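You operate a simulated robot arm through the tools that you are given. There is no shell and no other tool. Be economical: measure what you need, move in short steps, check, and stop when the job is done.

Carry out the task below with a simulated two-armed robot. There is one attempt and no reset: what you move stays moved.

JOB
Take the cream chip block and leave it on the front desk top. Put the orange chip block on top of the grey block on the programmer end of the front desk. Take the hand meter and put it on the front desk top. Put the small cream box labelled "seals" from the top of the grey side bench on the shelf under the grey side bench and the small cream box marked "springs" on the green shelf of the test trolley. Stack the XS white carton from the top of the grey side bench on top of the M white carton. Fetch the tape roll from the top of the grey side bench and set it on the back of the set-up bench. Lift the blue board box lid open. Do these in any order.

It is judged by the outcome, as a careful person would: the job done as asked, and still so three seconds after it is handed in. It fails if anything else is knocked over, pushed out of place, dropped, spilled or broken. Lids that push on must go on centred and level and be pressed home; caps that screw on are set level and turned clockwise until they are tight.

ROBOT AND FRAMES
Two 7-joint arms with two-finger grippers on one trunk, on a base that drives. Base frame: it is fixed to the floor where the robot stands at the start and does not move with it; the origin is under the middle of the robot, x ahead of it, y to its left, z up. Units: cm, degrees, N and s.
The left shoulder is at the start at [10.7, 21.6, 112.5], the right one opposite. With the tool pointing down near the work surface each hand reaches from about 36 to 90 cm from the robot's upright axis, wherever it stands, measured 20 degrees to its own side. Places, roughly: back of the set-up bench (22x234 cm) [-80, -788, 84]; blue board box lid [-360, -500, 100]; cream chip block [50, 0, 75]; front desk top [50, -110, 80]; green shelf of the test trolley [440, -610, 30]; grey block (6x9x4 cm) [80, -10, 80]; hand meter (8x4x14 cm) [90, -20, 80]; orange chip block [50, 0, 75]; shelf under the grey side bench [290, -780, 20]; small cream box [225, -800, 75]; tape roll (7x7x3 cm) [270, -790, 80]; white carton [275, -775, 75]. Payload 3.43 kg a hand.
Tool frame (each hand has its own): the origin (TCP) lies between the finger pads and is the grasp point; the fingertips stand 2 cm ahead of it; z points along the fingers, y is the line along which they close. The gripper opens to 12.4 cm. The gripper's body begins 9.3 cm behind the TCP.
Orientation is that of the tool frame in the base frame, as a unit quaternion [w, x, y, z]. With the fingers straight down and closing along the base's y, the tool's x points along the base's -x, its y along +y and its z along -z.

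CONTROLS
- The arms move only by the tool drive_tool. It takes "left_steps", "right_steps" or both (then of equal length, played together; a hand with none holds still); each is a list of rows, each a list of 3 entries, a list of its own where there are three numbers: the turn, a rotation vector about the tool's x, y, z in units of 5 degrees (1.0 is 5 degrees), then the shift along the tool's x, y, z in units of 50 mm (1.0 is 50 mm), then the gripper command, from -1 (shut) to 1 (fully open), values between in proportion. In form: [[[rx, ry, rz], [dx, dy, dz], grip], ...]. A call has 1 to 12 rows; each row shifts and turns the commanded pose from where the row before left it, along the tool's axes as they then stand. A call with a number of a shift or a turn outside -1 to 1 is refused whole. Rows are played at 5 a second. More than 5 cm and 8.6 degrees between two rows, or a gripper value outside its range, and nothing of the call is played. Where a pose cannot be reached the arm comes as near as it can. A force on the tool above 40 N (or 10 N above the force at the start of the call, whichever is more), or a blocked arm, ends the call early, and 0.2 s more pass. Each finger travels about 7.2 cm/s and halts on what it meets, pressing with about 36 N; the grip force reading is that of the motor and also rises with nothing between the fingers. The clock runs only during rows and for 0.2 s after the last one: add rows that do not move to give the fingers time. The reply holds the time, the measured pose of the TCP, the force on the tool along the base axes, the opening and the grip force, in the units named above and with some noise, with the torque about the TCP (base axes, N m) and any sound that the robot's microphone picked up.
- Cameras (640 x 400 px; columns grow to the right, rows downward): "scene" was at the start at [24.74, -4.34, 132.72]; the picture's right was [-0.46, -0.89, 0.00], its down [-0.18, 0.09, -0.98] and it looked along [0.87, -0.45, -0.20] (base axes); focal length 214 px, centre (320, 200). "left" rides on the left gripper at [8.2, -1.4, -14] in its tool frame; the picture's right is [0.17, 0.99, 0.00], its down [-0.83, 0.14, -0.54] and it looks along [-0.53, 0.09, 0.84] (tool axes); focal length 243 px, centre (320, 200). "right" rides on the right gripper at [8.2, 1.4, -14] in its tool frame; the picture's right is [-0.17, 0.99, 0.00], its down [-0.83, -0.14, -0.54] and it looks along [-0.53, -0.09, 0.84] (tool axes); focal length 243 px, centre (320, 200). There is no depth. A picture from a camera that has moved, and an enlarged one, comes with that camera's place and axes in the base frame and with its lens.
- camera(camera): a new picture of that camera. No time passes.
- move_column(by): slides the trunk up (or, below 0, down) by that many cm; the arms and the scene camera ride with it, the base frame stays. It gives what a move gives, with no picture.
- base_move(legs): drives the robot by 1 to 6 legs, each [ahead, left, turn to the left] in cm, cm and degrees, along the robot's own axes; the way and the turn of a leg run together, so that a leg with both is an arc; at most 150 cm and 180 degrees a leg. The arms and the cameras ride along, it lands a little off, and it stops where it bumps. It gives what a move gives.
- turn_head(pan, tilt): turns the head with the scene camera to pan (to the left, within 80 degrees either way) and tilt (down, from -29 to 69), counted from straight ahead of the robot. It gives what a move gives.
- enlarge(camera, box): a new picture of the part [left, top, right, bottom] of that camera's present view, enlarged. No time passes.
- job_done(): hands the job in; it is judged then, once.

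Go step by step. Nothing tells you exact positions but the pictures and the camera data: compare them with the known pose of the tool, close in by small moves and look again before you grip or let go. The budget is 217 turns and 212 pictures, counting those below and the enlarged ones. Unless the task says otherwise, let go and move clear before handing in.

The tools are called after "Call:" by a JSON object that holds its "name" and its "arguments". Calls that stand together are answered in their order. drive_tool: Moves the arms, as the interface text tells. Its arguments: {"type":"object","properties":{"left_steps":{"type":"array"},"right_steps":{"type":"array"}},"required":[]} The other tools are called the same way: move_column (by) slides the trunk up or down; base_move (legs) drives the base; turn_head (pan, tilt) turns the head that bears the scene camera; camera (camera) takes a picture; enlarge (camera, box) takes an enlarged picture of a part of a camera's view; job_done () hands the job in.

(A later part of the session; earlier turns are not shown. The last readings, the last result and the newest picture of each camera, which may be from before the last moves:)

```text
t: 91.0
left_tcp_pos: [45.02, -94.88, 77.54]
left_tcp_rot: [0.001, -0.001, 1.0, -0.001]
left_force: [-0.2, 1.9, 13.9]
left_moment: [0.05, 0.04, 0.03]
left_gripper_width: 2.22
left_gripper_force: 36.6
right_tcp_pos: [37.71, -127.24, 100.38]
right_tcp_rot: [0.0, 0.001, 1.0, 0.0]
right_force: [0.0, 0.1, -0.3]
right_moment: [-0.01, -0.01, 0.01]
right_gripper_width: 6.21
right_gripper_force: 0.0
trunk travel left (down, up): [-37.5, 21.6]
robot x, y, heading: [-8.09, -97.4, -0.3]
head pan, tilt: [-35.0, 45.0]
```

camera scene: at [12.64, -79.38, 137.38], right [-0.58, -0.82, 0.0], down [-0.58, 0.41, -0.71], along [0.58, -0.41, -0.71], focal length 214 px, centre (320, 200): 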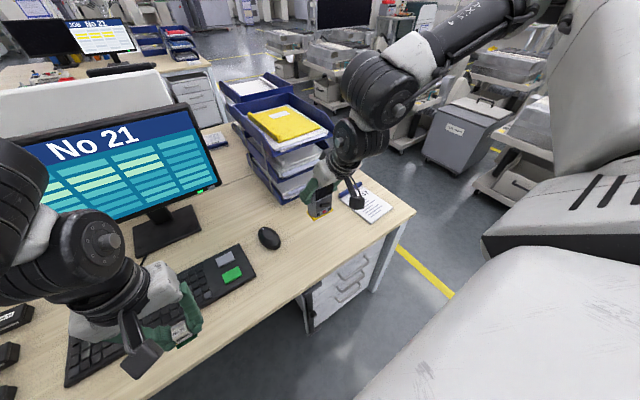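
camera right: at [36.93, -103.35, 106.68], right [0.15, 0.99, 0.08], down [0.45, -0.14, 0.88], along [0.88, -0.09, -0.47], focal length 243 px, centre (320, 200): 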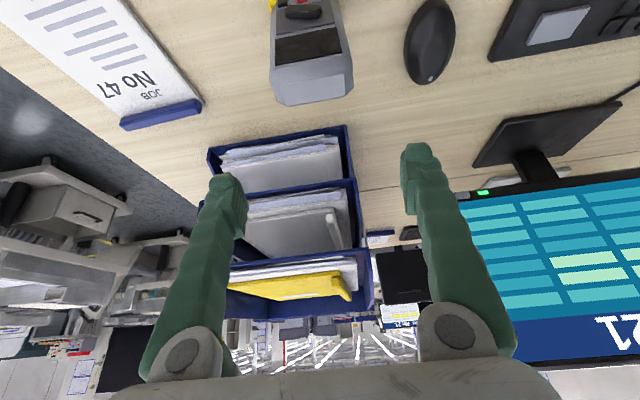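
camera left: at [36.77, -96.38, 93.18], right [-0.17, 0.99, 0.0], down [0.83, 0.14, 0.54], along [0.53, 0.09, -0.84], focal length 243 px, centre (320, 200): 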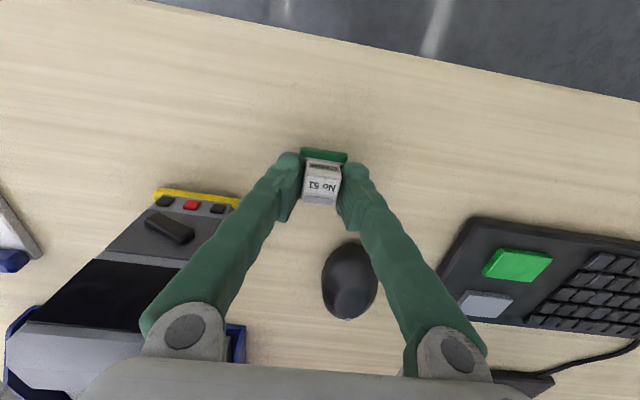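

Call:
{"name": "drive_tool", "arguments": {"left_steps": [[[0, 0, 0], [0, 0, 0], -0.5], [[0, 0, 0], [0, 0, 0], -0.4], [[0, 0, 0], [0, 0, -0.3], -0.4], [[0, 0, 0], [0, 0, -0.8], -0.4], [[0, 0, 0], [0, 0, -0.8], -0.4], [[0, 0, 0], [0, 0, -0.8], -0.4], [[0, 0, 0], [0, 0, -0.8], -0.4], [[0, 0, 0], [0.8, 0, -0.4], -0.4], [[0, 0, 0], [0.8, 0, 0], -0.4], [[0, 0, 0], [0, 0, 0], -0.4]]}}

Call:
{"name": "camera", "arguments": {"camera": "left"}}

Call:
{"name": "base_move", "arguments": {"legs": [[-30, 0, 0], [0, 0, -90]]}}

Call:
{"name": "turn_head", "arguments": {"pan": 0, "tilt": 10}}

Call:
{"name": "camera", "arguments": {"camera": "scene"}}

```text
t: 93.2
left_tcp_pos: [36.94, -94.98, 96.96]
left_tcp_rot: [0.0, 0.001, 1.0, -0.002]
left_force: [0.0, -0.6, 0.1]
left_moment: [-0.02, 0.01, 0.01]
left_gripper_width: 3.71
left_gripper_force: 0.1
right_tcp_pos: [38.0, -127.41, 100.29]
right_tcp_rot: [-0.001, 0.001, 1.0, 0.0]
right_force: [0.2, 0.1, 0.0]
right_moment: [-0.02, -0.01, 0.0]
right_gripper_width: 6.21
right_gripper_force: 0.2
trunk travel left (down, up): [-37.5, 21.6]
robot x, y, heading: [-8.19, -97.39, -0.1]
head pan, tilt: [-35.0, 45.0]
```

```text
153 pictures are left
camera left: at [28.74, -96.32, 111.0], right [-0.17, 0.99, 0.0], down [0.83, 0.14, 0.54], along [0.53, 0.09, -0.84], focal length 243 px, centre (320, 200)
```

left: 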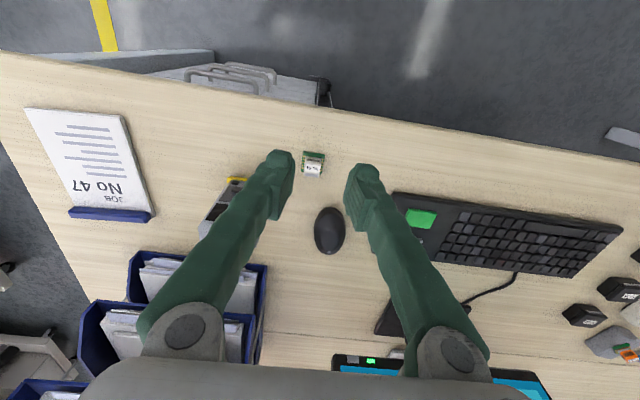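

```text
t: 100.9
left_tcp_pos: [-34.95, -142.41, 96.94]
left_tcp_rot: [-0.002, 0.705, 0.709, -0.001]
left_force: [0.3, 0.8, 0.1]
left_moment: [-0.02, 0.03, -0.01]
left_gripper_width: 3.72
left_gripper_force: 0.1
right_tcp_pos: [-67.4, -143.41, 100.29]
right_tcp_rot: [-0.001, 0.706, 0.708, 0.0]
right_force: [-0.7, -0.1, -0.1]
right_moment: [-0.03, 0.0, 0.01]
right_gripper_width: 6.17
right_gripper_force: 0.1
trunk travel left (down, up): [-37.5, 21.6]
robot x, y, heading: [-37.76, -97.38, -90.0]
head pan, tilt: [-35.0, 45.0]
```

```text
t: 101.9
left_tcp_pos: [-35.01, -142.46, 96.93]
left_tcp_rot: [-0.001, 0.705, 0.709, -0.001]
left_force: [-1.2, 0.6, 0.2]
left_moment: [0.01, -0.01, 0.02]
left_gripper_width: 3.71
left_gripper_force: 0.1
right_tcp_pos: [-67.41, -143.36, 100.24]
right_tcp_rot: [0.0, 0.706, 0.708, 0.0]
right_force: [-0.3, 0.5, 0.0]
right_moment: [0.02, 0.04, 0.0]
right_gripper_width: 6.19
right_gripper_force: 0.0
trunk travel left (down, up): [-37.5, 21.6]
robot x, y, heading: [-37.52, -97.26, -90.0]
head pan, tilt: [0.0, 10.0]
```

```text
152 pictures are left
camera scene: at [-37.68, -120.61, 142.87], right [-1.0, 0.0, 0.0], down [0.0, 0.17, -0.98], along [0.0, -0.98, -0.17], focal length 214 px, centre (320, 200)
```

scene: 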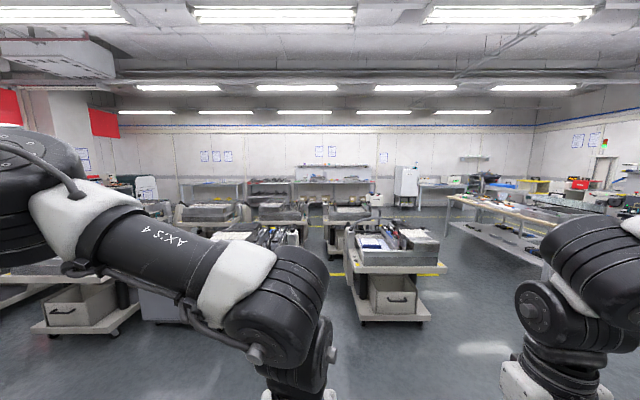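

Chip sits on the desk. Now I face the room's far side; I'll zoom in to scout the right bench and the far wall.

Call:
{"name": "enlarge", "arguments": {"camera": "scene", "box": [400, 140, 640, 290]}}

Call:
{"name": "enlarge", "arguments": {"camera": "scene", "box": [160, 140, 400, 290]}}

```text
2.67 times, centred on (520, 215) of scene
camera zoom: at [-37.68, -120.61, 142.87], right [-1.0, 0.0, 0.0], down [0.0, 0.17, -0.98], along [0.0, -0.98, -0.17], focal length 572 px, centre (-213, 160)
```

zoom: 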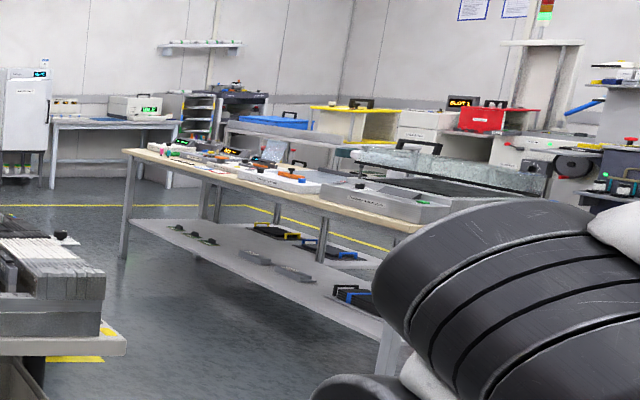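

```text
2.67 times, centred on (280, 215) of scene
camera zoom: at [-37.68, -120.61, 142.87], right [-1.0, 0.0, 0.0], down [0.0, 0.17, -0.98], along [0.0, -0.98, -0.17], focal length 572 px, centre (427, 160)
```

zoom: 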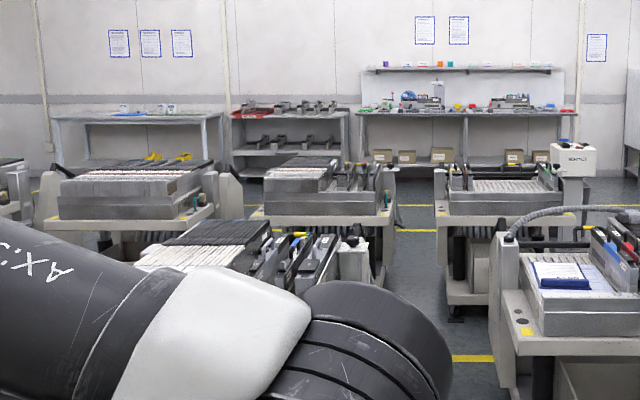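

Call:
{"name": "turn_head", "arguments": {"pan": -60, "tilt": 20}}

Call:
{"name": "camera", "arguments": {"camera": "scene"}}

```text
t: 103.2
left_tcp_pos: [-34.86, -142.4, 96.98]
left_tcp_rot: [-0.002, 0.705, 0.709, -0.001]
left_force: [0.3, -0.2, 0.3]
left_moment: [0.03, 0.01, 0.02]
left_gripper_width: 3.73
left_gripper_force: 0.0
right_tcp_pos: [-67.43, -143.46, 100.29]
right_tcp_rot: [0.0, 0.706, 0.708, 0.0]
right_force: [0.4, 0.3, 0.9]
right_moment: [0.0, 0.01, 0.03]
right_gripper_width: 6.19
right_gripper_force: 0.0
trunk travel left (down, up): [-37.5, 21.6]
robot x, y, heading: [-37.72, -97.46, -89.8]
head pan, tilt: [-60.0, 20.0]
```

```text
149 pictures are left
camera scene: at [-45.74, -116.0, 141.25], right [-0.5, 0.86, 0.0], down [0.3, 0.17, -0.94], along [-0.81, -0.47, -0.34], focal length 214 px, centre (320, 200)
```

scene: 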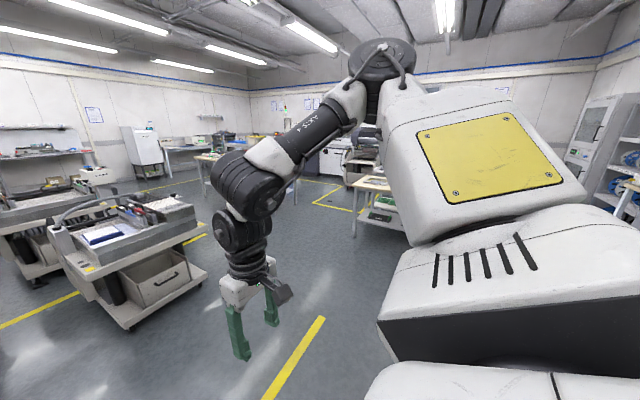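

Open floor to the right. Drive to about [-190,-330] and look toward the blue box.

Call:
{"name": "base_move", "arguments": {"legs": [[0, -150, 0], [150, 0, 0], [80, 0, 0]]}}

Call:
{"name": "turn_head", "arguments": {"pan": -45, "tilt": 20}}

Call:
{"name": "camera", "arguments": {"camera": "scene"}}

```text
t: 136.8
left_tcp_pos: [-174.99, -371.99, 96.86]
left_tcp_rot: [-0.001, 0.688, 0.726, -0.002]
left_force: [-0.8, -0.2, -0.5]
left_moment: [-0.02, -0.01, 0.0]
left_gripper_width: 3.72
left_gripper_force: 0.0
right_tcp_pos: [-207.31, -374.68, 100.29]
right_tcp_rot: [0.0, 0.688, 0.725, 0.0]
right_force: [0.3, -0.4, -0.1]
right_moment: [0.0, -0.01, -0.01]
right_gripper_width: 6.21
right_gripper_force: 0.0
trunk travel left (down, up): [-37.5, 21.6]
robot x, y, heading: [-180.0, -327.6, -86.9]
head pan, tilt: [-60.0, 20.0]
```

```text
t: 137.6
left_tcp_pos: [-175.06, -372.08, 96.94]
left_tcp_rot: [-0.002, 0.688, 0.726, -0.001]
left_force: [-0.2, 0.1, -0.7]
left_moment: [0.01, -0.04, 0.03]
left_gripper_width: 3.7
left_gripper_force: 0.0
right_tcp_pos: [-207.3, -374.61, 100.29]
right_tcp_rot: [-0.001, 0.688, 0.725, 0.0]
right_force: [0.0, 0.6, 0.0]
right_moment: [0.02, 0.02, -0.02]
right_gripper_width: 6.18
right_gripper_force: 0.0
trunk travel left (down, up): [-37.5, 21.6]
robot x, y, heading: [-180.09, -326.98, -87.1]
head pan, tilt: [-45.0, 20.0]
```

```text
148 pictures are left
camera scene: at [-185.53, -348.06, 141.25], right [-0.74, 0.67, 0.0], down [0.23, 0.25, -0.94], along [-0.63, -0.7, -0.34], focal length 214 px, centre (320, 200)
```

scene: 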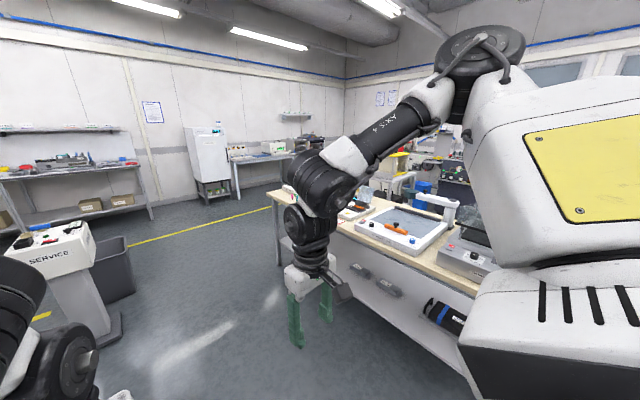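

Call:
{"name": "base_move", "arguments": {"legs": [[0, 0, -70]]}}

Call:
{"name": "turn_head", "arguments": {"pan": 0, "tilt": 15}}

Call:
{"name": "camera", "arguments": {"camera": "scene"}}

```text
t: 142.2
left_tcp_pos: [-220.77, -346.37, 97.04]
left_tcp_rot: [-0.002, 0.982, 0.19, 0.0]
left_force: [0.2, 0.3, -0.3]
left_moment: [-0.03, 0.03, 0.01]
left_gripper_width: 3.73
left_gripper_force: 0.1
right_tcp_pos: [-233.84, -316.6, 100.25]
right_tcp_rot: [0.0, 0.982, 0.189, 0.0]
right_force: [-0.4, 0.8, 1.2]
right_moment: [0.03, 0.01, 0.02]
right_gripper_width: 6.21
right_gripper_force: 0.1
trunk travel left (down, up): [-37.5, 21.6]
robot x, y, heading: [-179.86, -327.53, -158.5]
head pan, tilt: [-45.0, 20.0]
```

```text
t: 143.3
left_tcp_pos: [-220.86, -346.47, 96.79]
left_tcp_rot: [-0.002, 0.982, 0.189, 0.0]
left_force: [-0.3, 0.0, -0.5]
left_moment: [0.01, 0.06, 0.05]
left_gripper_width: 3.75
left_gripper_force: 0.0
right_tcp_pos: [-233.76, -316.55, 100.21]
right_tcp_rot: [0.0, 0.982, 0.189, 0.0]
right_force: [-0.5, 0.2, -0.2]
right_moment: [0.0, 0.01, 0.01]
right_gripper_width: 6.19
right_gripper_force: 0.2
trunk travel left (down, up): [-37.5, 21.6]
robot x, y, heading: [-180.25, -327.51, -158.2]
head pan, tilt: [0.0, 15.0]
```

```text
147 pictures are left
camera scene: at [-201.6, -335.85, 142.06], right [-0.37, 0.93, 0.0], down [0.24, 0.1, -0.97], along [-0.9, -0.36, -0.26], focal length 214 px, centre (320, 200)
```

scene: 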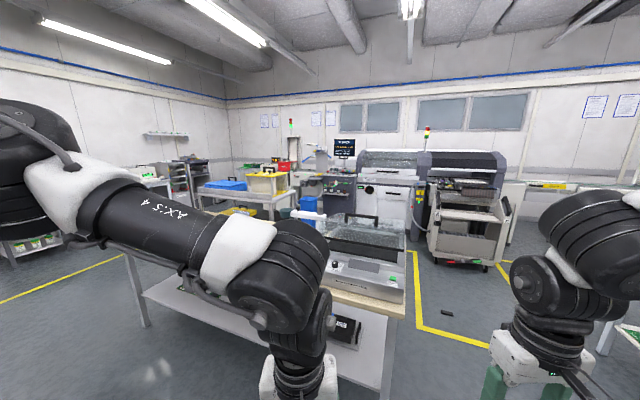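

Call:
{"name": "enlarge", "arguments": {"camera": "scene", "box": [160, 140, 320, 240]}}

```text
4.00 times, centred on (240, 190) of scene
camera zoom: at [-201.6, -335.85, 142.06], right [-0.37, 0.93, 0.0], down [0.24, 0.1, -0.97], along [-0.9, -0.36, -0.26], focal length 858 px, centre (640, 240)
```

zoom: 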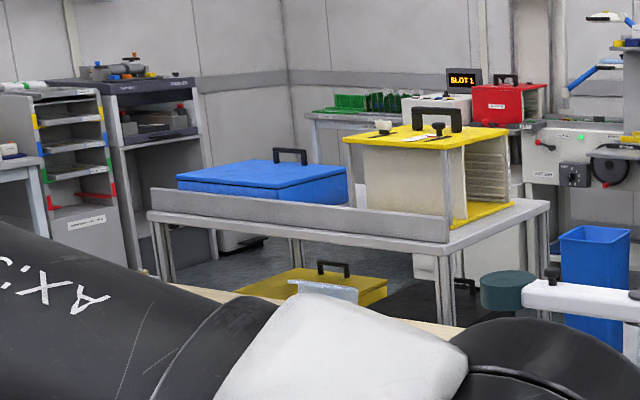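

The blue box sits on a grey table at about x -371…-403, y -506…-542, with its lid handle near the far (−x) edge. I'll drive round the wood bench to the south side to see it.

Call:
{"name": "base_move", "arguments": {"legs": [[0, 0, 68], [0, -48, 0], [150, 0, 0], [130, 0, 0]]}}

Call:
{"name": "turn_head", "arguments": {"pan": -75, "tilt": 20}}

Call:
{"name": "camera", "arguments": {"camera": "scene"}}

```text
t: 170.9
left_tcp_pos: [-212.33, -653.56, 96.91]
left_tcp_rot: [-0.001, 0.683, 0.73, -0.001]
left_force: [-0.1, -0.7, -0.4]
left_moment: [-0.02, 0.0, -0.04]
left_gripper_width: 3.71
left_gripper_force: 0.1
right_tcp_pos: [-244.51, -656.69, 100.2]
right_tcp_rot: [0.001, 0.683, 0.73, 0.0]
right_force: [0.9, 0.4, 0.8]
right_moment: [0.0, 0.01, 0.02]
right_gripper_width: 6.2
right_gripper_force: 0.0
trunk travel left (down, up): [-37.5, 21.6]
robot x, y, heading: [-217.81, -609.3, -86.3]
head pan, tilt: [0.0, 15.0]
```

```text
t: 172.3
left_tcp_pos: [-212.19, -653.63, 97.04]
left_tcp_rot: [0.0, 0.683, 0.73, -0.001]
left_force: [-0.4, -1.2, -0.1]
left_moment: [0.01, -0.01, -0.03]
left_gripper_width: 3.72
left_gripper_force: 0.0
right_tcp_pos: [-244.51, -656.65, 100.28]
right_tcp_rot: [0.0, 0.684, 0.73, 0.0]
right_force: [-0.3, 0.4, -0.5]
right_moment: [0.0, -0.02, 0.01]
right_gripper_width: 6.25
right_gripper_force: 0.0
trunk travel left (down, up): [-37.5, 21.6]
robot x, y, heading: [-217.6, -609.04, -86.1]
head pan, tilt: [-75.0, 20.0]
```

```text
145 pictures are left
camera scene: at [-225.67, -625.76, 141.25], right [-0.32, 0.95, 0.0], down [0.32, 0.11, -0.94], along [-0.89, -0.3, -0.34], focal length 214 px, centre (320, 200)
```

scene: 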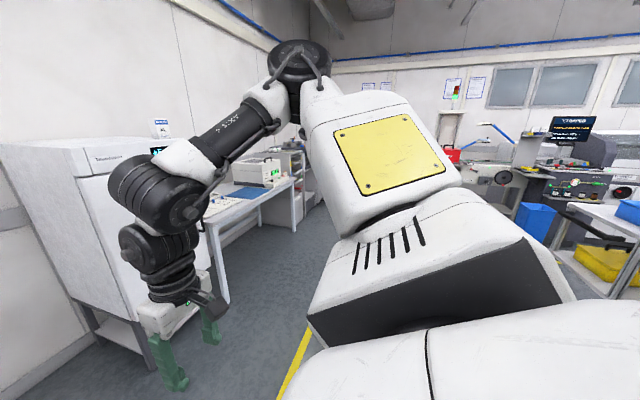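

Call:
{"name": "base_move", "arguments": {"legs": [[0, 0, -94]]}}

Call:
{"name": "turn_head", "arguments": {"pan": -15, "tilt": 20}}

Call:
{"name": "camera", "arguments": {"camera": "scene"}}

```text
t: 178.2
left_tcp_pos: [-262.94, -611.43, 96.99]
left_tcp_rot: [-0.002, 1.0, -0.001, 0.0]
left_force: [0.7, 0.5, 0.5]
left_moment: [-0.02, 0.02, -0.03]
left_gripper_width: 3.72
left_gripper_force: 0.0
right_tcp_pos: [-263.66, -578.84, 100.19]
right_tcp_rot: [0.0, 1.0, -0.001, 0.0]
right_force: [-0.1, -0.7, 0.3]
right_moment: [-0.01, -0.01, -0.01]
right_gripper_width: 6.21
right_gripper_force: 0.0
trunk travel left (down, up): [-37.5, 21.6]
robot x, y, heading: [-217.5, -608.74, 180.1]
head pan, tilt: [-75.0, 20.0]
```

```text
t: 179.5
left_tcp_pos: [-262.84, -611.3, 96.98]
left_tcp_rot: [-0.002, 1.0, -0.001, 0.0]
left_force: [-0.3, 0.6, 0.3]
left_moment: [-0.02, 0.03, -0.04]
left_gripper_width: 3.72
left_gripper_force: 0.1
right_tcp_pos: [-263.53, -578.8, 100.3]
right_tcp_rot: [0.0, 1.0, -0.002, 0.0]
right_force: [-0.7, 0.0, 0.5]
right_moment: [0.02, 0.02, -0.02]
right_gripper_width: 6.2
right_gripper_force: 0.0
trunk travel left (down, up): [-37.5, 21.6]
robot x, y, heading: [-217.52, -608.32, 179.9]
head pan, tilt: [-15.0, 20.0]
```

```text
144 pictures are left
camera scene: at [-240.61, -606.37, 141.25], right [0.26, 0.96, 0.0], down [0.33, -0.09, -0.94], along [-0.91, 0.25, -0.34], focal length 214 px, centre (320, 200)
```

scene: 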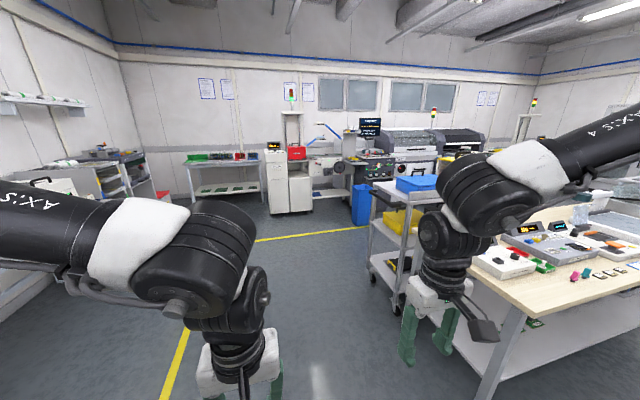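

Call:
{"name": "enlarge", "arguments": {"camera": "scene", "box": [340, 150, 500, 250]}}

Call:
{"name": "enlarge", "arguments": {"camera": "scene", "box": [340, 220, 500, 320]}}

```text
4.00 times, centred on (420, 200) of scene
camera zoom: at [-240.61, -606.37, 141.25], right [0.26, 0.96, 0.0], down [0.33, -0.09, -0.94], along [-0.91, 0.25, -0.34], focal length 858 px, centre (-80, 200)
```

zoom: 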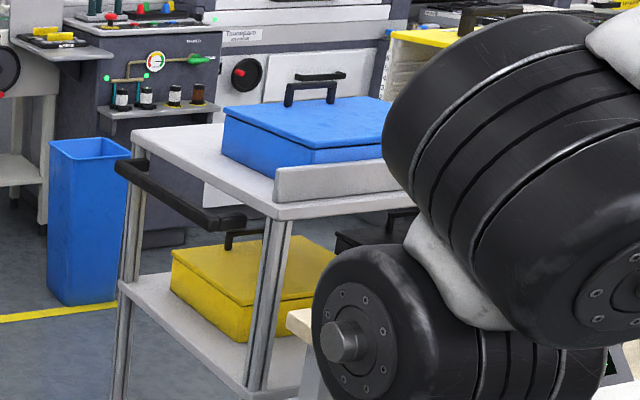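

```text
4.00 times, centred on (420, 270) of scene
camera zoom: at [-240.61, -606.37, 141.25], right [0.26, 0.96, 0.0], down [0.33, -0.09, -0.94], along [-0.91, 0.25, -0.34], focal length 858 px, centre (-80, -80)
```

zoom: 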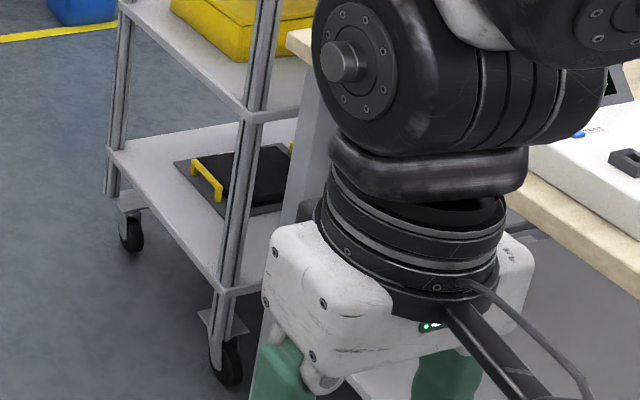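

Triangulating from two views: lid top z≈103, x −348…−374, y −483…−513, handle along the west edge at about [-373,-498]; hinge on the east side. I'll come from the south, facing +y.

Call:
{"name": "base_move", "arguments": {"legs": [[150, 0, 0], [22, 0, 0], [0, 0, -90]]}}

Call:
{"name": "turn_head", "arguments": {"pan": 0, "tilt": 30}}

Call:
{"name": "camera", "arguments": {"camera": "scene"}}

Call:
{"name": "camera", "arguments": {"camera": "right"}}

```text
t: 195.7
left_tcp_pos: [-394.51, -564.34, 96.96]
left_tcp_rot: [-0.002, 0.707, -0.707, 0.001]
left_force: [0.0, -0.3, -0.4]
left_moment: [0.0, -0.02, 0.0]
left_gripper_width: 3.72
left_gripper_force: 0.1
right_tcp_pos: [-362.14, -563.32, 100.32]
right_tcp_rot: [0.0, -0.707, 0.707, 0.0]
right_force: [-0.3, 0.4, 0.1]
right_moment: [-0.06, -0.01, -0.03]
right_gripper_width: 6.22
right_gripper_force: 0.1
trunk travel left (down, up): [-37.5, 21.6]
robot x, y, heading: [-391.79, -609.39, 90.1]
head pan, tilt: [-15.0, 20.0]
```

```text
t: 196.4
left_tcp_pos: [-394.42, -564.33, 96.96]
left_tcp_rot: [-0.001, 0.708, -0.707, 0.002]
left_force: [0.4, -0.7, 1.2]
left_moment: [-0.02, -0.02, 0.0]
left_gripper_width: 3.7
left_gripper_force: 0.0
right_tcp_pos: [-362.1, -563.33, 100.19]
right_tcp_rot: [0.001, 0.708, -0.706, 0.0]
right_force: [0.8, -0.5, 0.8]
right_moment: [0.01, -0.04, -0.01]
right_gripper_width: 6.19
right_gripper_force: 0.0
trunk travel left (down, up): [-37.5, 21.6]
robot x, y, heading: [-391.63, -609.21, 89.9]
head pan, tilt: [0.0, 30.0]
```

```text
141 pictures are left
camera scene: at [-391.75, -586.49, 139.65], right [1.0, 0.0, 0.0], down [0.0, -0.5, -0.87], along [0.0, 0.87, -0.5], focal length 214 px, centre (320, 200)
```

scene: 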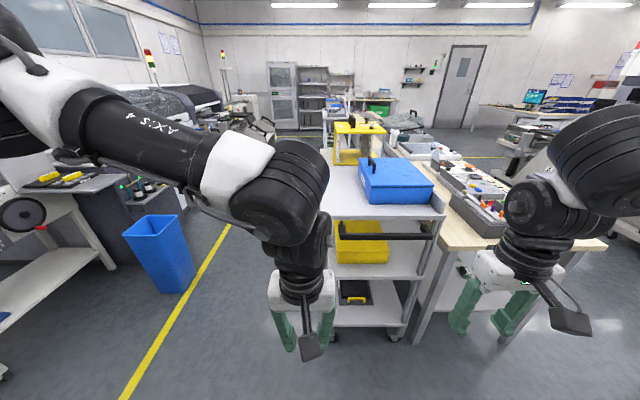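

```text
140 pictures are left
camera right: at [-363.37, -571.62, 114.33], right [-0.99, 0.16, 0.0], down [0.14, 0.83, 0.54], along [0.09, 0.53, -0.84], focal length 243 px, centre (320, 200)
```

right: 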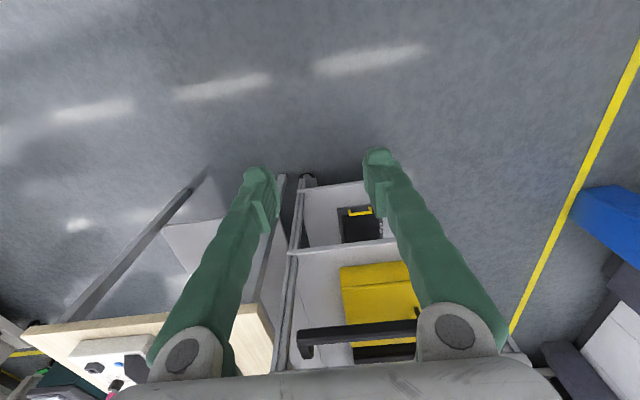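

Call:
{"name": "enlarge", "arguments": {"camera": "scene", "box": [310, 130, 470, 230]}}

```text
4.00 times, centred on (390, 180) of scene
camera zoom: at [-391.75, -586.49, 139.65], right [1.0, 0.0, 0.0], down [0.0, -0.5, -0.87], along [0.0, 0.87, -0.5], focal length 858 px, centre (40, 280)
```

zoom: 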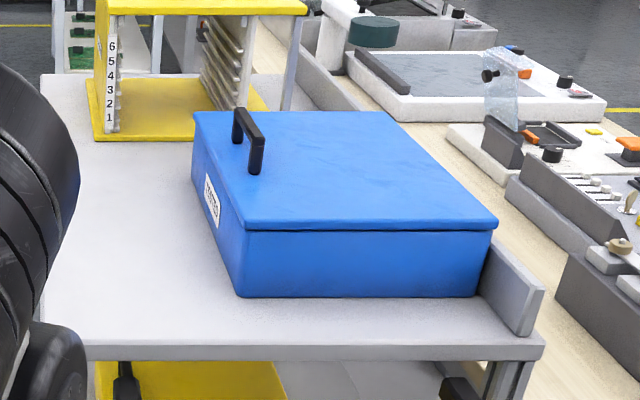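

Handle bar measured at x≈-368.6, y −500…−490, top z≈107.5. Raise both hands, then approach.

Call:
{"name": "drive_tool", "arguments": {"left_steps": [[[0, 0, 0], [0, 0, -1], -0.4], [[0, 0, 0], [0, 0, -1], -0.4], [[0, 0, 0], [0, 0, -1], -0.4], [[0, 0, 0], [0, 0, 0], -0.4]], "right_steps": [[[0, 0, 0], [0, 0, -1], -0.2], [[0, 0, 0], [0, 0, -1], -0.2], [[0, 0, 0], [0, 0, -1], -0.2], [[0, 0, 0], [0, 0, 0], -0.2]]}}

Call:
{"name": "base_move", "arguments": {"legs": [[36, 0, 0]]}}

Call:
{"name": "camera", "arguments": {"camera": "right"}}

Call:
{"name": "camera", "arguments": {"camera": "scene"}}

```text
t: 197.4
left_tcp_pos: [-394.53, -564.4, 112.01]
left_tcp_rot: [-0.001, 0.708, -0.707, 0.001]
left_force: [0.2, -0.1, 0.3]
left_moment: [-0.01, 0.01, 0.0]
left_gripper_width: 3.75
left_gripper_force: 0.0
right_tcp_pos: [-362.43, -563.26, 115.1]
right_tcp_rot: [0.0, 0.707, -0.707, 0.0]
right_force: [0.6, 0.8, -0.4]
right_moment: [-0.02, 0.04, 0.03]
right_gripper_width: 4.97
right_gripper_force: 0.1
trunk travel left (down, up): [-37.5, 21.6]
robot x, y, heading: [-391.73, -609.06, 89.9]
head pan, tilt: [0.0, 30.0]
```

```text
t: 200.2
left_tcp_pos: [-394.9, -528.66, 112.04]
left_tcp_rot: [-0.001, 0.708, -0.706, 0.001]
left_force: [0.3, -0.6, 0.8]
left_moment: [0.01, 0.01, 0.0]
left_gripper_width: 3.72
left_gripper_force: 0.2
right_tcp_pos: [-362.47, -527.6, 115.22]
right_tcp_rot: [0.0, 0.708, -0.706, 0.001]
right_force: [-0.1, 0.8, -0.9]
right_moment: [0.02, 0.01, 0.0]
right_gripper_width: 4.95
right_gripper_force: 0.1
trunk travel left (down, up): [-37.5, 21.6]
robot x, y, heading: [-392.18, -573.8, 90.1]
head pan, tilt: [0.0, 30.0]
```

```text
138 pictures are left
camera right: at [-363.76, -535.83, 129.22], right [-0.99, 0.16, 0.0], down [0.14, 0.83, 0.54], along [0.09, 0.53, -0.84], focal length 243 px, centre (320, 200)
```

right: 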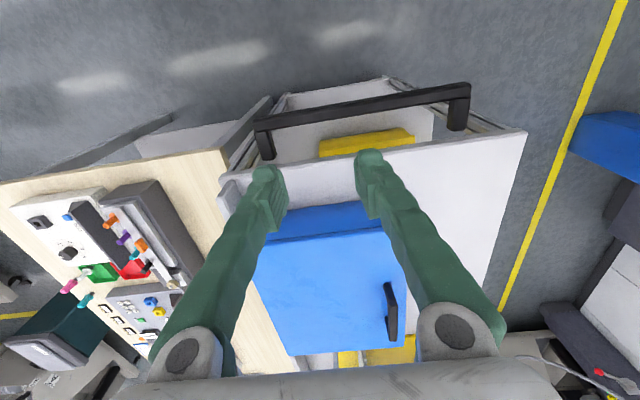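

```text
137 pictures are left
camera scene: at [-391.84, -550.81, 139.65], right [1.0, 0.0, 0.0], down [0.0, -0.5, -0.87], along [0.0, 0.87, -0.5], focal length 214 px, centre (320, 200)
```

scene: 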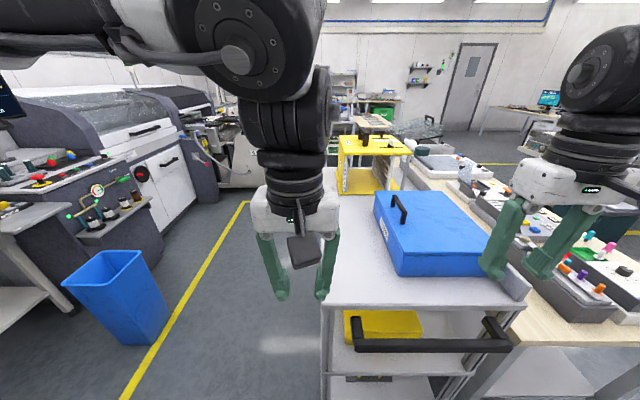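

Call:
{"name": "move_column", "arguments": {"by": 15}}

Call:
{"name": "base_move", "arguments": {"legs": [[7, 0, 0]]}}

Call:
{"name": "drive_tool", "arguments": {"right_steps": [[[0, -1, 0], [-0.6, 0.25, 0], -0.2], [[0, -1, 0], [-0.6, 0.25, 0], -0.2], [[0, -1, 0], [-0.6, 0.25, 0.3], -0.2], [[0, -1, 0], [-0.6, 0.25, 0.3], -0.2], [[0, 0, 0], [-0.6, 0.25, 0.3], -0.2], [[0, 0, 0], [-0.5, 0, 0.3], -0.2], [[0, 0, 0], [0, 0, 0], -0.2]]}}

Call:
{"name": "camera", "arguments": {"camera": "right"}}

```text
t: 201.9
left_tcp_pos: [-394.72, -528.48, 126.82]
left_tcp_rot: [0.0, 0.709, -0.705, 0.002]
left_force: [-0.7, -0.3, -0.3]
left_moment: [-0.05, 0.0, -0.03]
left_gripper_width: 3.69
left_gripper_force: 0.1
right_tcp_pos: [-362.52, -527.52, 130.03]
right_tcp_rot: [0.0, 0.708, -0.706, 0.0]
right_force: [0.2, 1.0, -0.3]
right_moment: [0.0, 0.0, 0.01]
right_gripper_width: 4.98
right_gripper_force: 0.1
trunk travel left (down, up): [-52.5, 6.6]
robot x, y, heading: [-391.76, -573.53, 90.3]
head pan, tilt: [0.0, 30.0]
```

```text
t: 203.0
left_tcp_pos: [-394.61, -522.0, 127.14]
left_tcp_rot: [-0.003, 0.708, -0.706, 0.0]
left_force: [-0.6, 0.2, 0.5]
left_moment: [0.02, 0.02, 0.03]
left_gripper_width: 3.68
left_gripper_force: 0.1
right_tcp_pos: [-362.44, -520.92, 130.43]
right_tcp_rot: [-0.001, 0.708, -0.706, -0.001]
right_force: [0.2, -1.3, -0.8]
right_moment: [0.06, -0.05, 0.02]
right_gripper_width: 4.95
right_gripper_force: 0.0
trunk travel left (down, up): [-52.5, 6.6]
robot x, y, heading: [-391.66, -566.88, 90.2]
head pan, tilt: [0.0, 30.0]
```

```text
t: 204.6
left_tcp_pos: [-394.71, -521.62, 127.01]
left_tcp_rot: [-0.002, 0.709, -0.706, 0.001]
left_force: [-0.1, 0.3, -0.2]
left_moment: [0.02, -0.01, -0.01]
left_gripper_width: 3.74
left_gripper_force: 0.0
right_tcp_pos: [-365.49, -503.67, 128.71]
right_tcp_rot: [-0.124, 0.698, -0.695, -0.124]
right_force: [0.5, 0.4, -0.4]
right_moment: [0.01, -0.02, 0.03]
right_gripper_width: 4.97
right_gripper_force: 0.1
right hand out of reach, approached as far as the arm can: row 5, 6
trunk travel left (down, up): [-52.5, 6.6]
robot x, y, heading: [-392.01, -566.2, 90.1]
head pan, tilt: [0.0, 30.0]
```

```text
136 pictures are left
camera right: at [-366.74, -516.14, 139.14], right [-0.99, 0.15, 0.06], down [0.14, 0.6, 0.79], along [0.09, 0.79, -0.61], focal length 243 px, centre (320, 200)
```

right: 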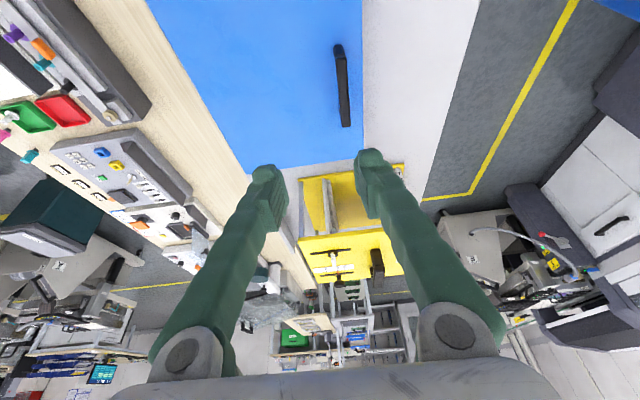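

Call:
{"name": "drive_tool", "arguments": {"right_steps": [[[0, 0, 0], [0.1, 0.17, 0.8], -0.2], [[0, 0, 0], [0.1, 0.17, 0.8], -0.2], [[0, 0, 0], [0.1, 0.17, 0.8], -0.2], [[0, 0, 0], [0.1, 0.17, 0.8], -0.2], [[0, 0, 0], [0, 0, 0], -0.2]]}}

Call:
{"name": "camera", "arguments": {"camera": "right"}}

```text
t: 205.8
left_tcp_pos: [-394.62, -521.68, 126.99]
left_tcp_rot: [-0.001, 0.709, -0.706, 0.002]
left_force: [0.8, -0.3, -0.7]
left_moment: [0.01, 0.02, 0.01]
left_gripper_width: 3.72
left_gripper_force: 0.0
right_tcp_pos: [-366.86, -500.45, 113.33]
right_tcp_rot: [-0.123, 0.698, -0.695, -0.126]
right_force: [-0.4, -0.1, 0.3]
right_moment: [0.02, 0.0, 0.01]
right_gripper_width: 4.97
right_gripper_force: 0.0
right hand out of reach, approached as far as the arm can: row 2, 3, 4
trunk travel left (down, up): [-52.5, 6.6]
robot x, y, heading: [-391.84, -566.54, 90.3]
head pan, tilt: [0.0, 30.0]
```

```text
135 pictures are left
camera right: at [-368.0, -513.09, 123.7], right [-0.99, 0.15, 0.06], down [0.14, 0.59, 0.79], along [0.08, 0.79, -0.61], focal length 243 px, centre (320, 200)
```

right: 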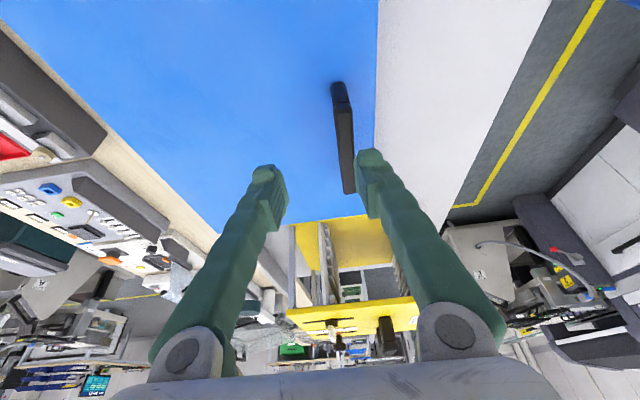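

Call:
{"name": "base_move", "arguments": {"legs": [[0, 2.1, 0]]}}

Call:
{"name": "drive_tool", "arguments": {"right_steps": [[[0, 0, 0], [0.15, 0, 0.4], -0.2], [[0, 0, 0], [0.15, 0, 0.4], -0.2], [[0, 0, 0], [0, 0, 0], -0.2]]}}

Call:
{"name": "camera", "arguments": {"camera": "right"}}

```text
t: 206.8
left_tcp_pos: [-396.42, -521.65, 126.84]
left_tcp_rot: [-0.001, 0.708, -0.706, 0.001]
left_force: [0.1, 0.4, -0.3]
left_moment: [0.0, 0.04, 0.03]
left_gripper_width: 3.72
left_gripper_force: 0.1
right_tcp_pos: [-368.45, -500.43, 113.32]
right_tcp_rot: [-0.121, 0.697, -0.696, -0.125]
right_force: [1.3, -0.6, -0.3]
right_moment: [-0.02, 0.04, 0.06]
right_gripper_width: 4.95
right_gripper_force: 0.0
trunk travel left (down, up): [-52.5, 6.6]
robot x, y, heading: [-393.44, -566.73, 90.0]
head pan, tilt: [0.0, 30.0]
```

```text
t: 207.6
left_tcp_pos: [-396.67, -521.65, 127.04]
left_tcp_rot: [-0.001, 0.708, -0.706, 0.001]
left_force: [-0.5, -0.2, -0.1]
left_moment: [0.01, -0.01, 0.03]
left_gripper_width: 3.73
left_gripper_force: 0.1
right_tcp_pos: [-368.9, -500.39, 109.2]
right_tcp_rot: [-0.123, 0.697, -0.695, -0.125]
right_force: [0.2, -0.6, 0.3]
right_moment: [0.0, -0.02, -0.05]
right_gripper_width: 4.99
right_gripper_force: 0.1
trunk travel left (down, up): [-52.5, 6.6]
robot x, y, heading: [-393.21, -566.83, 90.0]
head pan, tilt: [0.0, 30.0]
```

```text
134 pictures are left
camera right: at [-370.14, -513.08, 119.44], right [-0.99, 0.15, 0.06], down [0.14, 0.59, 0.79], along [0.08, 0.79, -0.61], focal length 243 px, centre (320, 200)
```

right: 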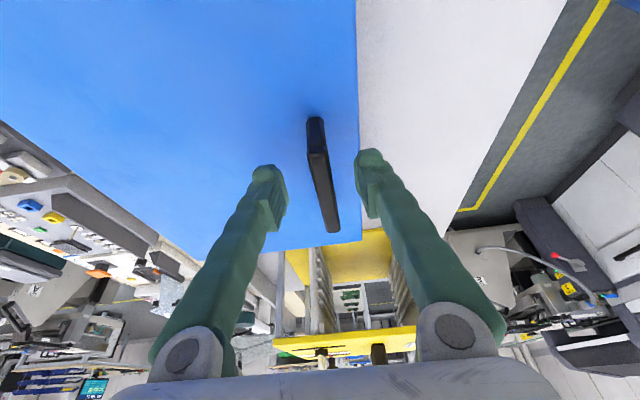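

Call:
{"name": "drive_tool", "arguments": {"right_steps": [[[0, 0, 0], [0.1, 0, 0.3], -0.2], [[0, 0, 0], [0.08, 0, 0.22], -0.2], [[0, 0, 0], [0, 0, 0], -0.2]]}}

Call:
{"name": "camera", "arguments": {"camera": "right"}}

Call:
{"name": "enlarge", "arguments": {"camera": "scene", "box": [310, 130, 470, 230]}}

```text
t: 208.4
left_tcp_pos: [-396.74, -521.69, 127.01]
left_tcp_rot: [-0.001, 0.708, -0.706, 0.002]
left_force: [0.2, 0.5, 0.5]
left_moment: [-0.02, 0.04, 0.01]
left_gripper_width: 3.73
left_gripper_force: 0.1
right_tcp_pos: [-368.76, -500.38, 106.28]
right_tcp_rot: [-0.123, 0.697, -0.695, -0.126]
right_force: [-0.4, -1.0, 0.1]
right_moment: [-0.01, -0.01, -0.02]
right_gripper_width: 4.97
right_gripper_force: 0.1
trunk travel left (down, up): [-52.5, 6.6]
robot x, y, heading: [-393.58, -566.49, 89.8]
head pan, tilt: [0.0, 30.0]
```

```text
133 pictures are left
camera right: at [-370.01, -513.0, 116.63], right [-0.99, 0.15, 0.06], down [0.14, 0.59, 0.79], along [0.08, 0.79, -0.61], focal length 243 px, centre (320, 200)
```

right: 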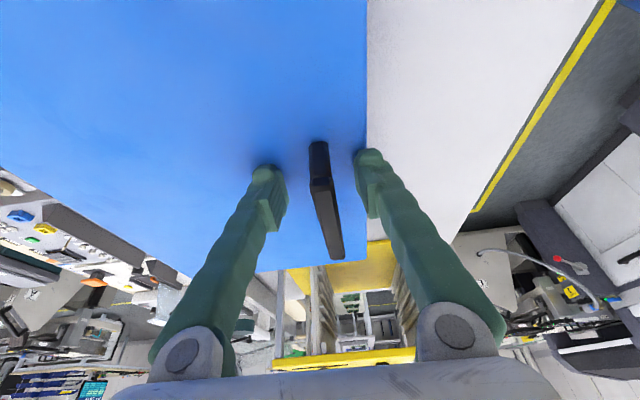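

```text
4.00 times, centred on (390, 180) of scene
camera zoom: at [-393.86, -549.91, 156.17], right [1.0, 0.0, 0.0], down [0.0, -0.5, -0.87], along [0.0, 0.87, -0.5], focal length 858 px, centre (40, 280)
```

zoom: 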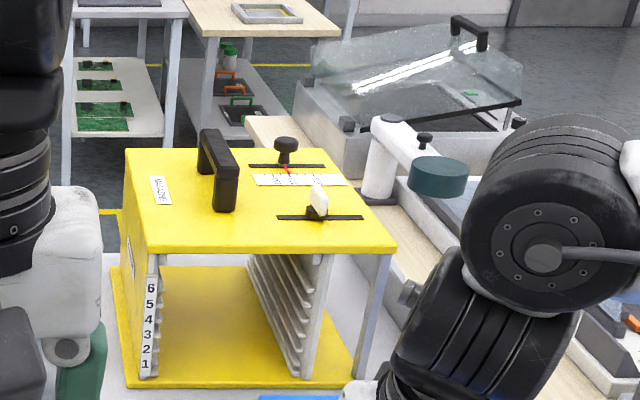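

Call:
{"name": "drive_tool", "arguments": {"right_steps": [[[0, 0, 0], [0, 0, 0], -1], [[0, 0, 0], [0, 0, 0], -1], [[0, 0, 0], [0, 0, 0], -1], [[0, 0, 0], [0, 0, 0], -1]]}}

Call:
{"name": "camera", "arguments": {"camera": "right"}}

```text
t: 209.4
left_tcp_pos: [-396.73, -521.65, 126.98]
left_tcp_rot: [-0.001, 0.708, -0.707, 0.001]
left_force: [0.6, 0.6, 0.6]
left_moment: [0.01, 0.02, -0.01]
left_gripper_width: 3.73
left_gripper_force: 0.1
right_tcp_pos: [-368.88, -500.27, 106.2]
right_tcp_rot: [-0.123, 0.697, -0.695, -0.125]
right_force: [-4.6, 0.4, -0.9]
right_moment: [0.05, 0.0, 0.11]
right_gripper_width: 0.59
right_gripper_force: 36.2
trunk travel left (down, up): [-52.5, 6.6]
robot x, y, heading: [-393.73, -566.68, 90.3]
head pan, tilt: [0.0, 30.0]
```

```text
131 pictures are left
camera right: at [-370.09, -512.97, 116.64], right [-0.99, 0.15, 0.06], down [0.14, 0.59, 0.79], along [0.08, 0.79, -0.61], focal length 243 px, centre (320, 200)
```

right: 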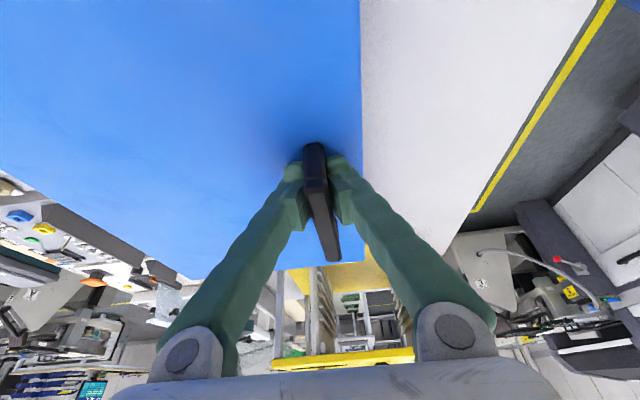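

Handle is gripped. Start opening the lid along its hinge arc, 20° first.

Call:
{"name": "drive_tool", "arguments": {"right_steps": [[[-0.94, 0, 0.342], [-0.124, -0.08, -0.34], -1], [[-0.94, 0, 0.342], [-0.124, -0.08, -0.34], -1], [[-0.94, 0, 0.342], [-0.124, -0.08, -0.34], -1], [[-0.94, 0, 0.342], [-0.124, -0.08, -0.34], -1], [[0, 0, 0], [0, 0, 0], -1]]}}

Call:
{"name": "camera", "arguments": {"camera": "right"}}

```text
t: 210.6
left_tcp_pos: [-396.72, -521.62, 126.95]
left_tcp_rot: [-0.001, 0.707, -0.707, 0.001]
left_force: [-0.5, 0.0, 0.5]
left_moment: [0.0, -0.02, 0.02]
left_gripper_width: 3.72
left_gripper_force: 0.1
right_tcp_pos: [-366.45, -500.58, 113.18]
right_tcp_rot: [-0.001, -0.665, 0.705, 0.244]
right_force: [0.7, 2.4, -0.5]
right_moment: [0.3, -0.05, -0.07]
right_gripper_width: 0.6
right_gripper_force: 35.4
trunk travel left (down, up): [-52.5, 6.6]
robot x, y, heading: [-393.93, -566.76, 89.8]
head pan, tilt: [0.0, 30.0]
```

```text
130 pictures are left
camera right: at [-363.88, -513.11, 123.43], right [-0.91, 0.15, 0.39], down [0.4, 0.6, 0.7], along [-0.13, 0.79, -0.6], focal length 243 px, centre (320, 200)
```

right: 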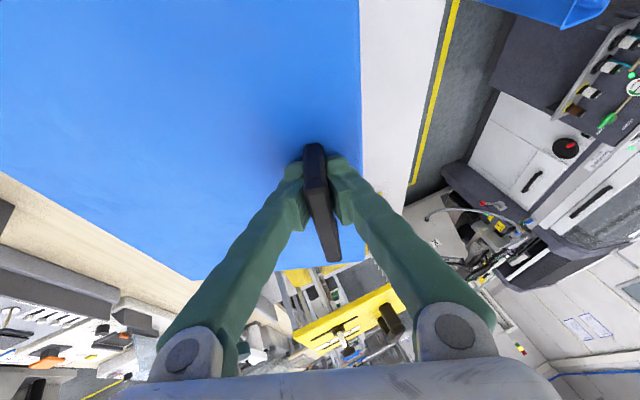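

Perfect tracking with low force. Continue another 40°.

Call:
{"name": "drive_tool", "arguments": {"right_steps": [[[-0.94, 0, 0.342], [-0.124, -0.08, -0.34], -1], [[-0.94, 0, 0.342], [-0.124, -0.08, -0.34], -1], [[-0.94, 0, 0.342], [-0.124, -0.08, -0.34], -1], [[-0.94, 0, 0.342], [-0.124, -0.08, -0.34], -1], [[-0.94, 0, 0.342], [-0.124, -0.08, -0.34], -1], [[-0.94, 0, 0.342], [-0.124, -0.08, -0.34], -1], [[-0.94, 0, 0.342], [-0.124, -0.08, -0.34], -1], [[-0.94, 0, 0.342], [-0.124, -0.08, -0.34], -1], [[0, 0, 0], [0, 0, 0], -1]]}}

Call:
{"name": "camera", "arguments": {"camera": "scene"}}

```text
t: 212.6
left_tcp_pos: [-396.76, -521.68, 127.01]
left_tcp_rot: [-0.002, 0.708, -0.706, 0.002]
left_force: [-0.1, 0.0, -0.6]
left_moment: [0.02, -0.01, 0.0]
left_gripper_width: 3.75
left_gripper_force: 0.1
right_tcp_pos: [-355.22, -500.53, 122.82]
right_tcp_rot: [-0.243, -0.543, 0.661, 0.457]
right_force: [-2.6, 4.7, 11.5]
right_moment: [0.08, -0.17, 0.23]
right_gripper_width: 0.61
right_gripper_force: 35.7
trunk travel left (down, up): [-52.5, 6.6]
robot x, y, heading: [-393.66, -566.76, 89.8]
head pan, tilt: [0.0, 30.0]
```

```text
129 pictures are left
camera scene: at [-394.01, -549.9, 156.18], right [1.0, 0.0, 0.0], down [0.0, -0.5, -0.87], along [0.0, 0.87, -0.5], focal length 214 px, centre (320, 200)
```

scene: 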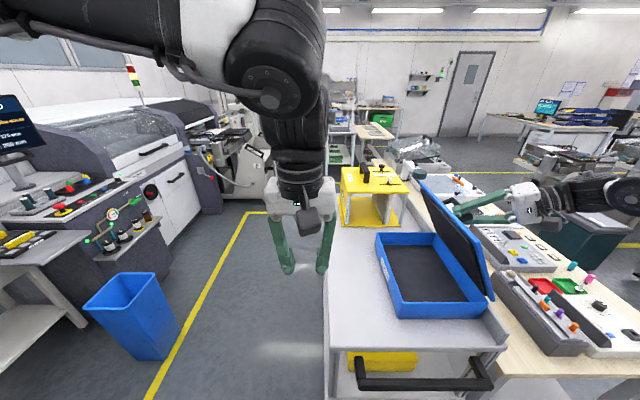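

Lid at 60°. Continue to about 100°.

Call:
{"name": "drive_tool", "arguments": {"right_steps": [[[-0.94, 0, 0.342], [-0.124, -0.08, -0.34], -1], [[-0.94, 0, 0.342], [-0.124, -0.08, -0.34], -1], [[-0.94, 0, 0.342], [-0.124, -0.08, -0.34], -1], [[-0.94, 0, 0.342], [-0.124, -0.08, -0.34], -1], [[-0.94, 0, 0.342], [-0.124, -0.08, -0.34], -1], [[-0.94, 0, 0.342], [-0.124, -0.08, -0.34], -1], [[0, 0, 0], [0, 0, 0], -1]]}}

Call:
{"name": "camera", "arguments": {"camera": "scene"}}

```text
t: 214.2
left_tcp_pos: [-396.54, -521.64, 126.88]
left_tcp_rot: [-0.001, 0.708, -0.706, 0.001]
left_force: [0.3, 0.5, 0.0]
left_moment: [0.01, 0.0, 0.05]
left_gripper_width: 3.74
left_gripper_force: 0.2
right_tcp_pos: [-347.86, -504.74, 128.14]
right_tcp_rot: [-0.369, -0.439, 0.606, 0.552]
right_force: [-1.1, -0.3, -7.7]
right_moment: [-0.03, 0.09, 0.16]
right_gripper_width: 0.62
right_gripper_force: 36.0
right hand out of reach, approached as far as the arm can: row 4, 5, 6
trunk travel left (down, up): [-52.5, 6.6]
robot x, y, heading: [-393.89, -566.35, 90.1]
head pan, tilt: [0.0, 30.0]
```

```text
128 pictures are left
camera scene: at [-393.73, -549.75, 156.14], right [1.0, 0.0, 0.0], down [0.0, -0.5, -0.87], along [0.0, 0.87, -0.5], focal length 214 px, centre (320, 200)
```

scene: 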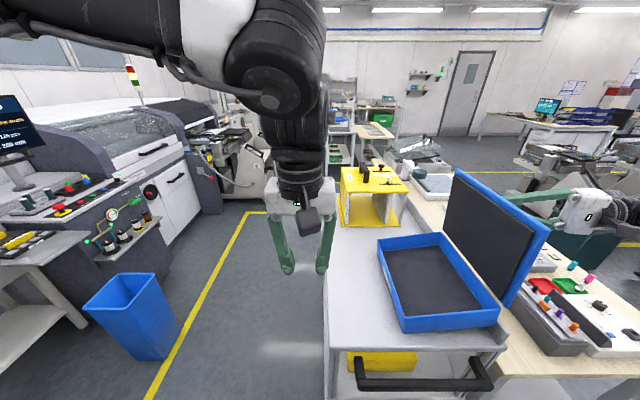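

The last rows ran out of reach and the box seems to have turned a little. Look closely.

Call:
{"name": "enlarge", "arguments": {"camera": "scene", "box": [340, 150, 580, 300]}}

Call:
{"name": "camera", "arguments": {"camera": "right"}}

```text
2.67 times, centred on (460, 225) of scene
camera zoom: at [-393.73, -549.75, 156.14], right [1.0, 0.0, 0.0], down [0.0, -0.5, -0.87], along [0.0, 0.87, -0.5], focal length 572 px, centre (-53, 133)
```

zoom: 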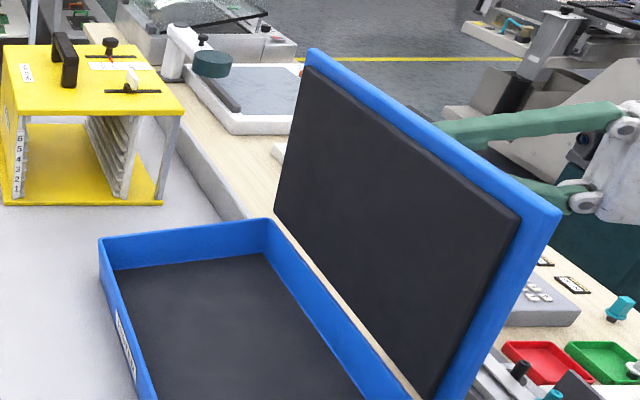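

```text
126 pictures are left
camera right: at [-337.79, -517.32, 130.81], right [-0.07, 0.16, 0.98], down [0.8, 0.59, -0.04], along [-0.59, 0.79, -0.17], focal length 243 px, centre (320, 200)
```

right: 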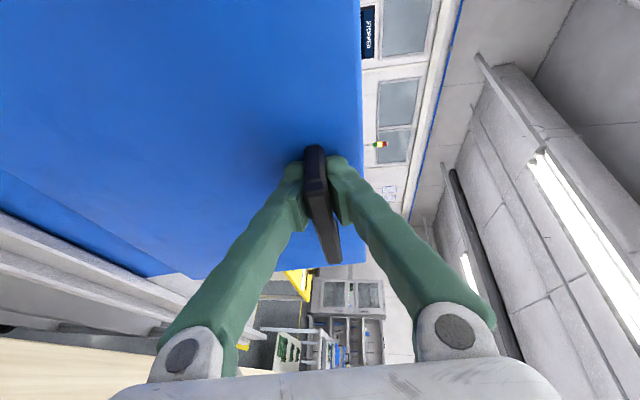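

Lid is at about 83° and the box has yawed ~10° on the cart; I'll fix that afterwards. First shift the base right a little to give the arm room to push the lid past vertical.

Call:
{"name": "base_move", "arguments": {"legs": [[0, -4, 0]]}}

Call:
{"name": "drive_tool", "arguments": {"right_steps": [[[-0.94, 0, 0.342], [0, 0, 0], -1], [[-0.94, 0, 0.342], [0, 0, 0], -1], [[-0.6, 0, 0.2], [0, 0, 0], -1], [[0, 0, 0], [0, 0, 0], -1]]}}

Call:
{"name": "enlarge", "arguments": {"camera": "scene", "box": [340, 150, 580, 300]}}

```text
t: 215.4
left_tcp_pos: [-392.66, -521.56, 126.79]
left_tcp_rot: [-0.001, 0.708, -0.706, 0.001]
left_force: [-0.1, 0.4, 0.4]
left_moment: [-0.01, 0.01, -0.03]
left_gripper_width: 3.73
left_gripper_force: 0.0
right_tcp_pos: [-344.03, -504.79, 128.16]
right_tcp_rot: [-0.368, -0.44, 0.605, 0.552]
right_force: [-5.1, 0.8, -9.8]
right_moment: [-0.25, 0.05, 0.81]
right_gripper_width: 0.61
right_gripper_force: 35.4
trunk travel left (down, up): [-52.5, 6.6]
robot x, y, heading: [-389.88, -566.96, 90.0]
head pan, tilt: [0.0, 30.0]
```

```text
t: 216.4
left_tcp_pos: [-392.59, -521.56, 126.94]
left_tcp_rot: [0.0, 0.708, -0.707, 0.002]
left_force: [-0.1, 0.4, -0.3]
left_moment: [-0.02, -0.01, 0.0]
left_gripper_width: 3.72
left_gripper_force: 0.1
right_tcp_pos: [-343.96, -504.68, 128.03]
right_tcp_rot: [-0.368, -0.441, 0.605, 0.551]
right_force: [-4.5, -0.3, -10.2]
right_moment: [-0.43, 0.11, 0.83]
right_gripper_width: 0.6
right_gripper_force: 36.1
right hand out of reach, approached as far as the arm can: row 1, 2, 3
trunk travel left (down, up): [-52.5, 6.6]
robot x, y, heading: [-389.6, -566.77, 89.8]
head pan, tilt: [0.0, 30.0]
```

```text
2.67 times, centred on (460, 225) of scene
camera zoom: at [-389.81, -549.73, 156.14], right [1.0, 0.0, 0.0], down [0.0, -0.5, -0.87], along [0.0, 0.87, -0.5], focal length 572 px, centre (-53, 133)
```

zoom: 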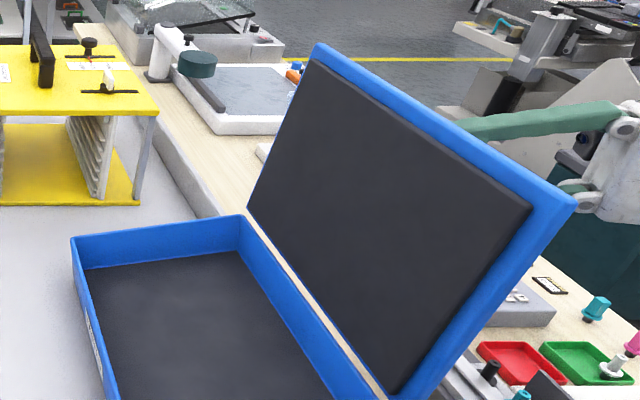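

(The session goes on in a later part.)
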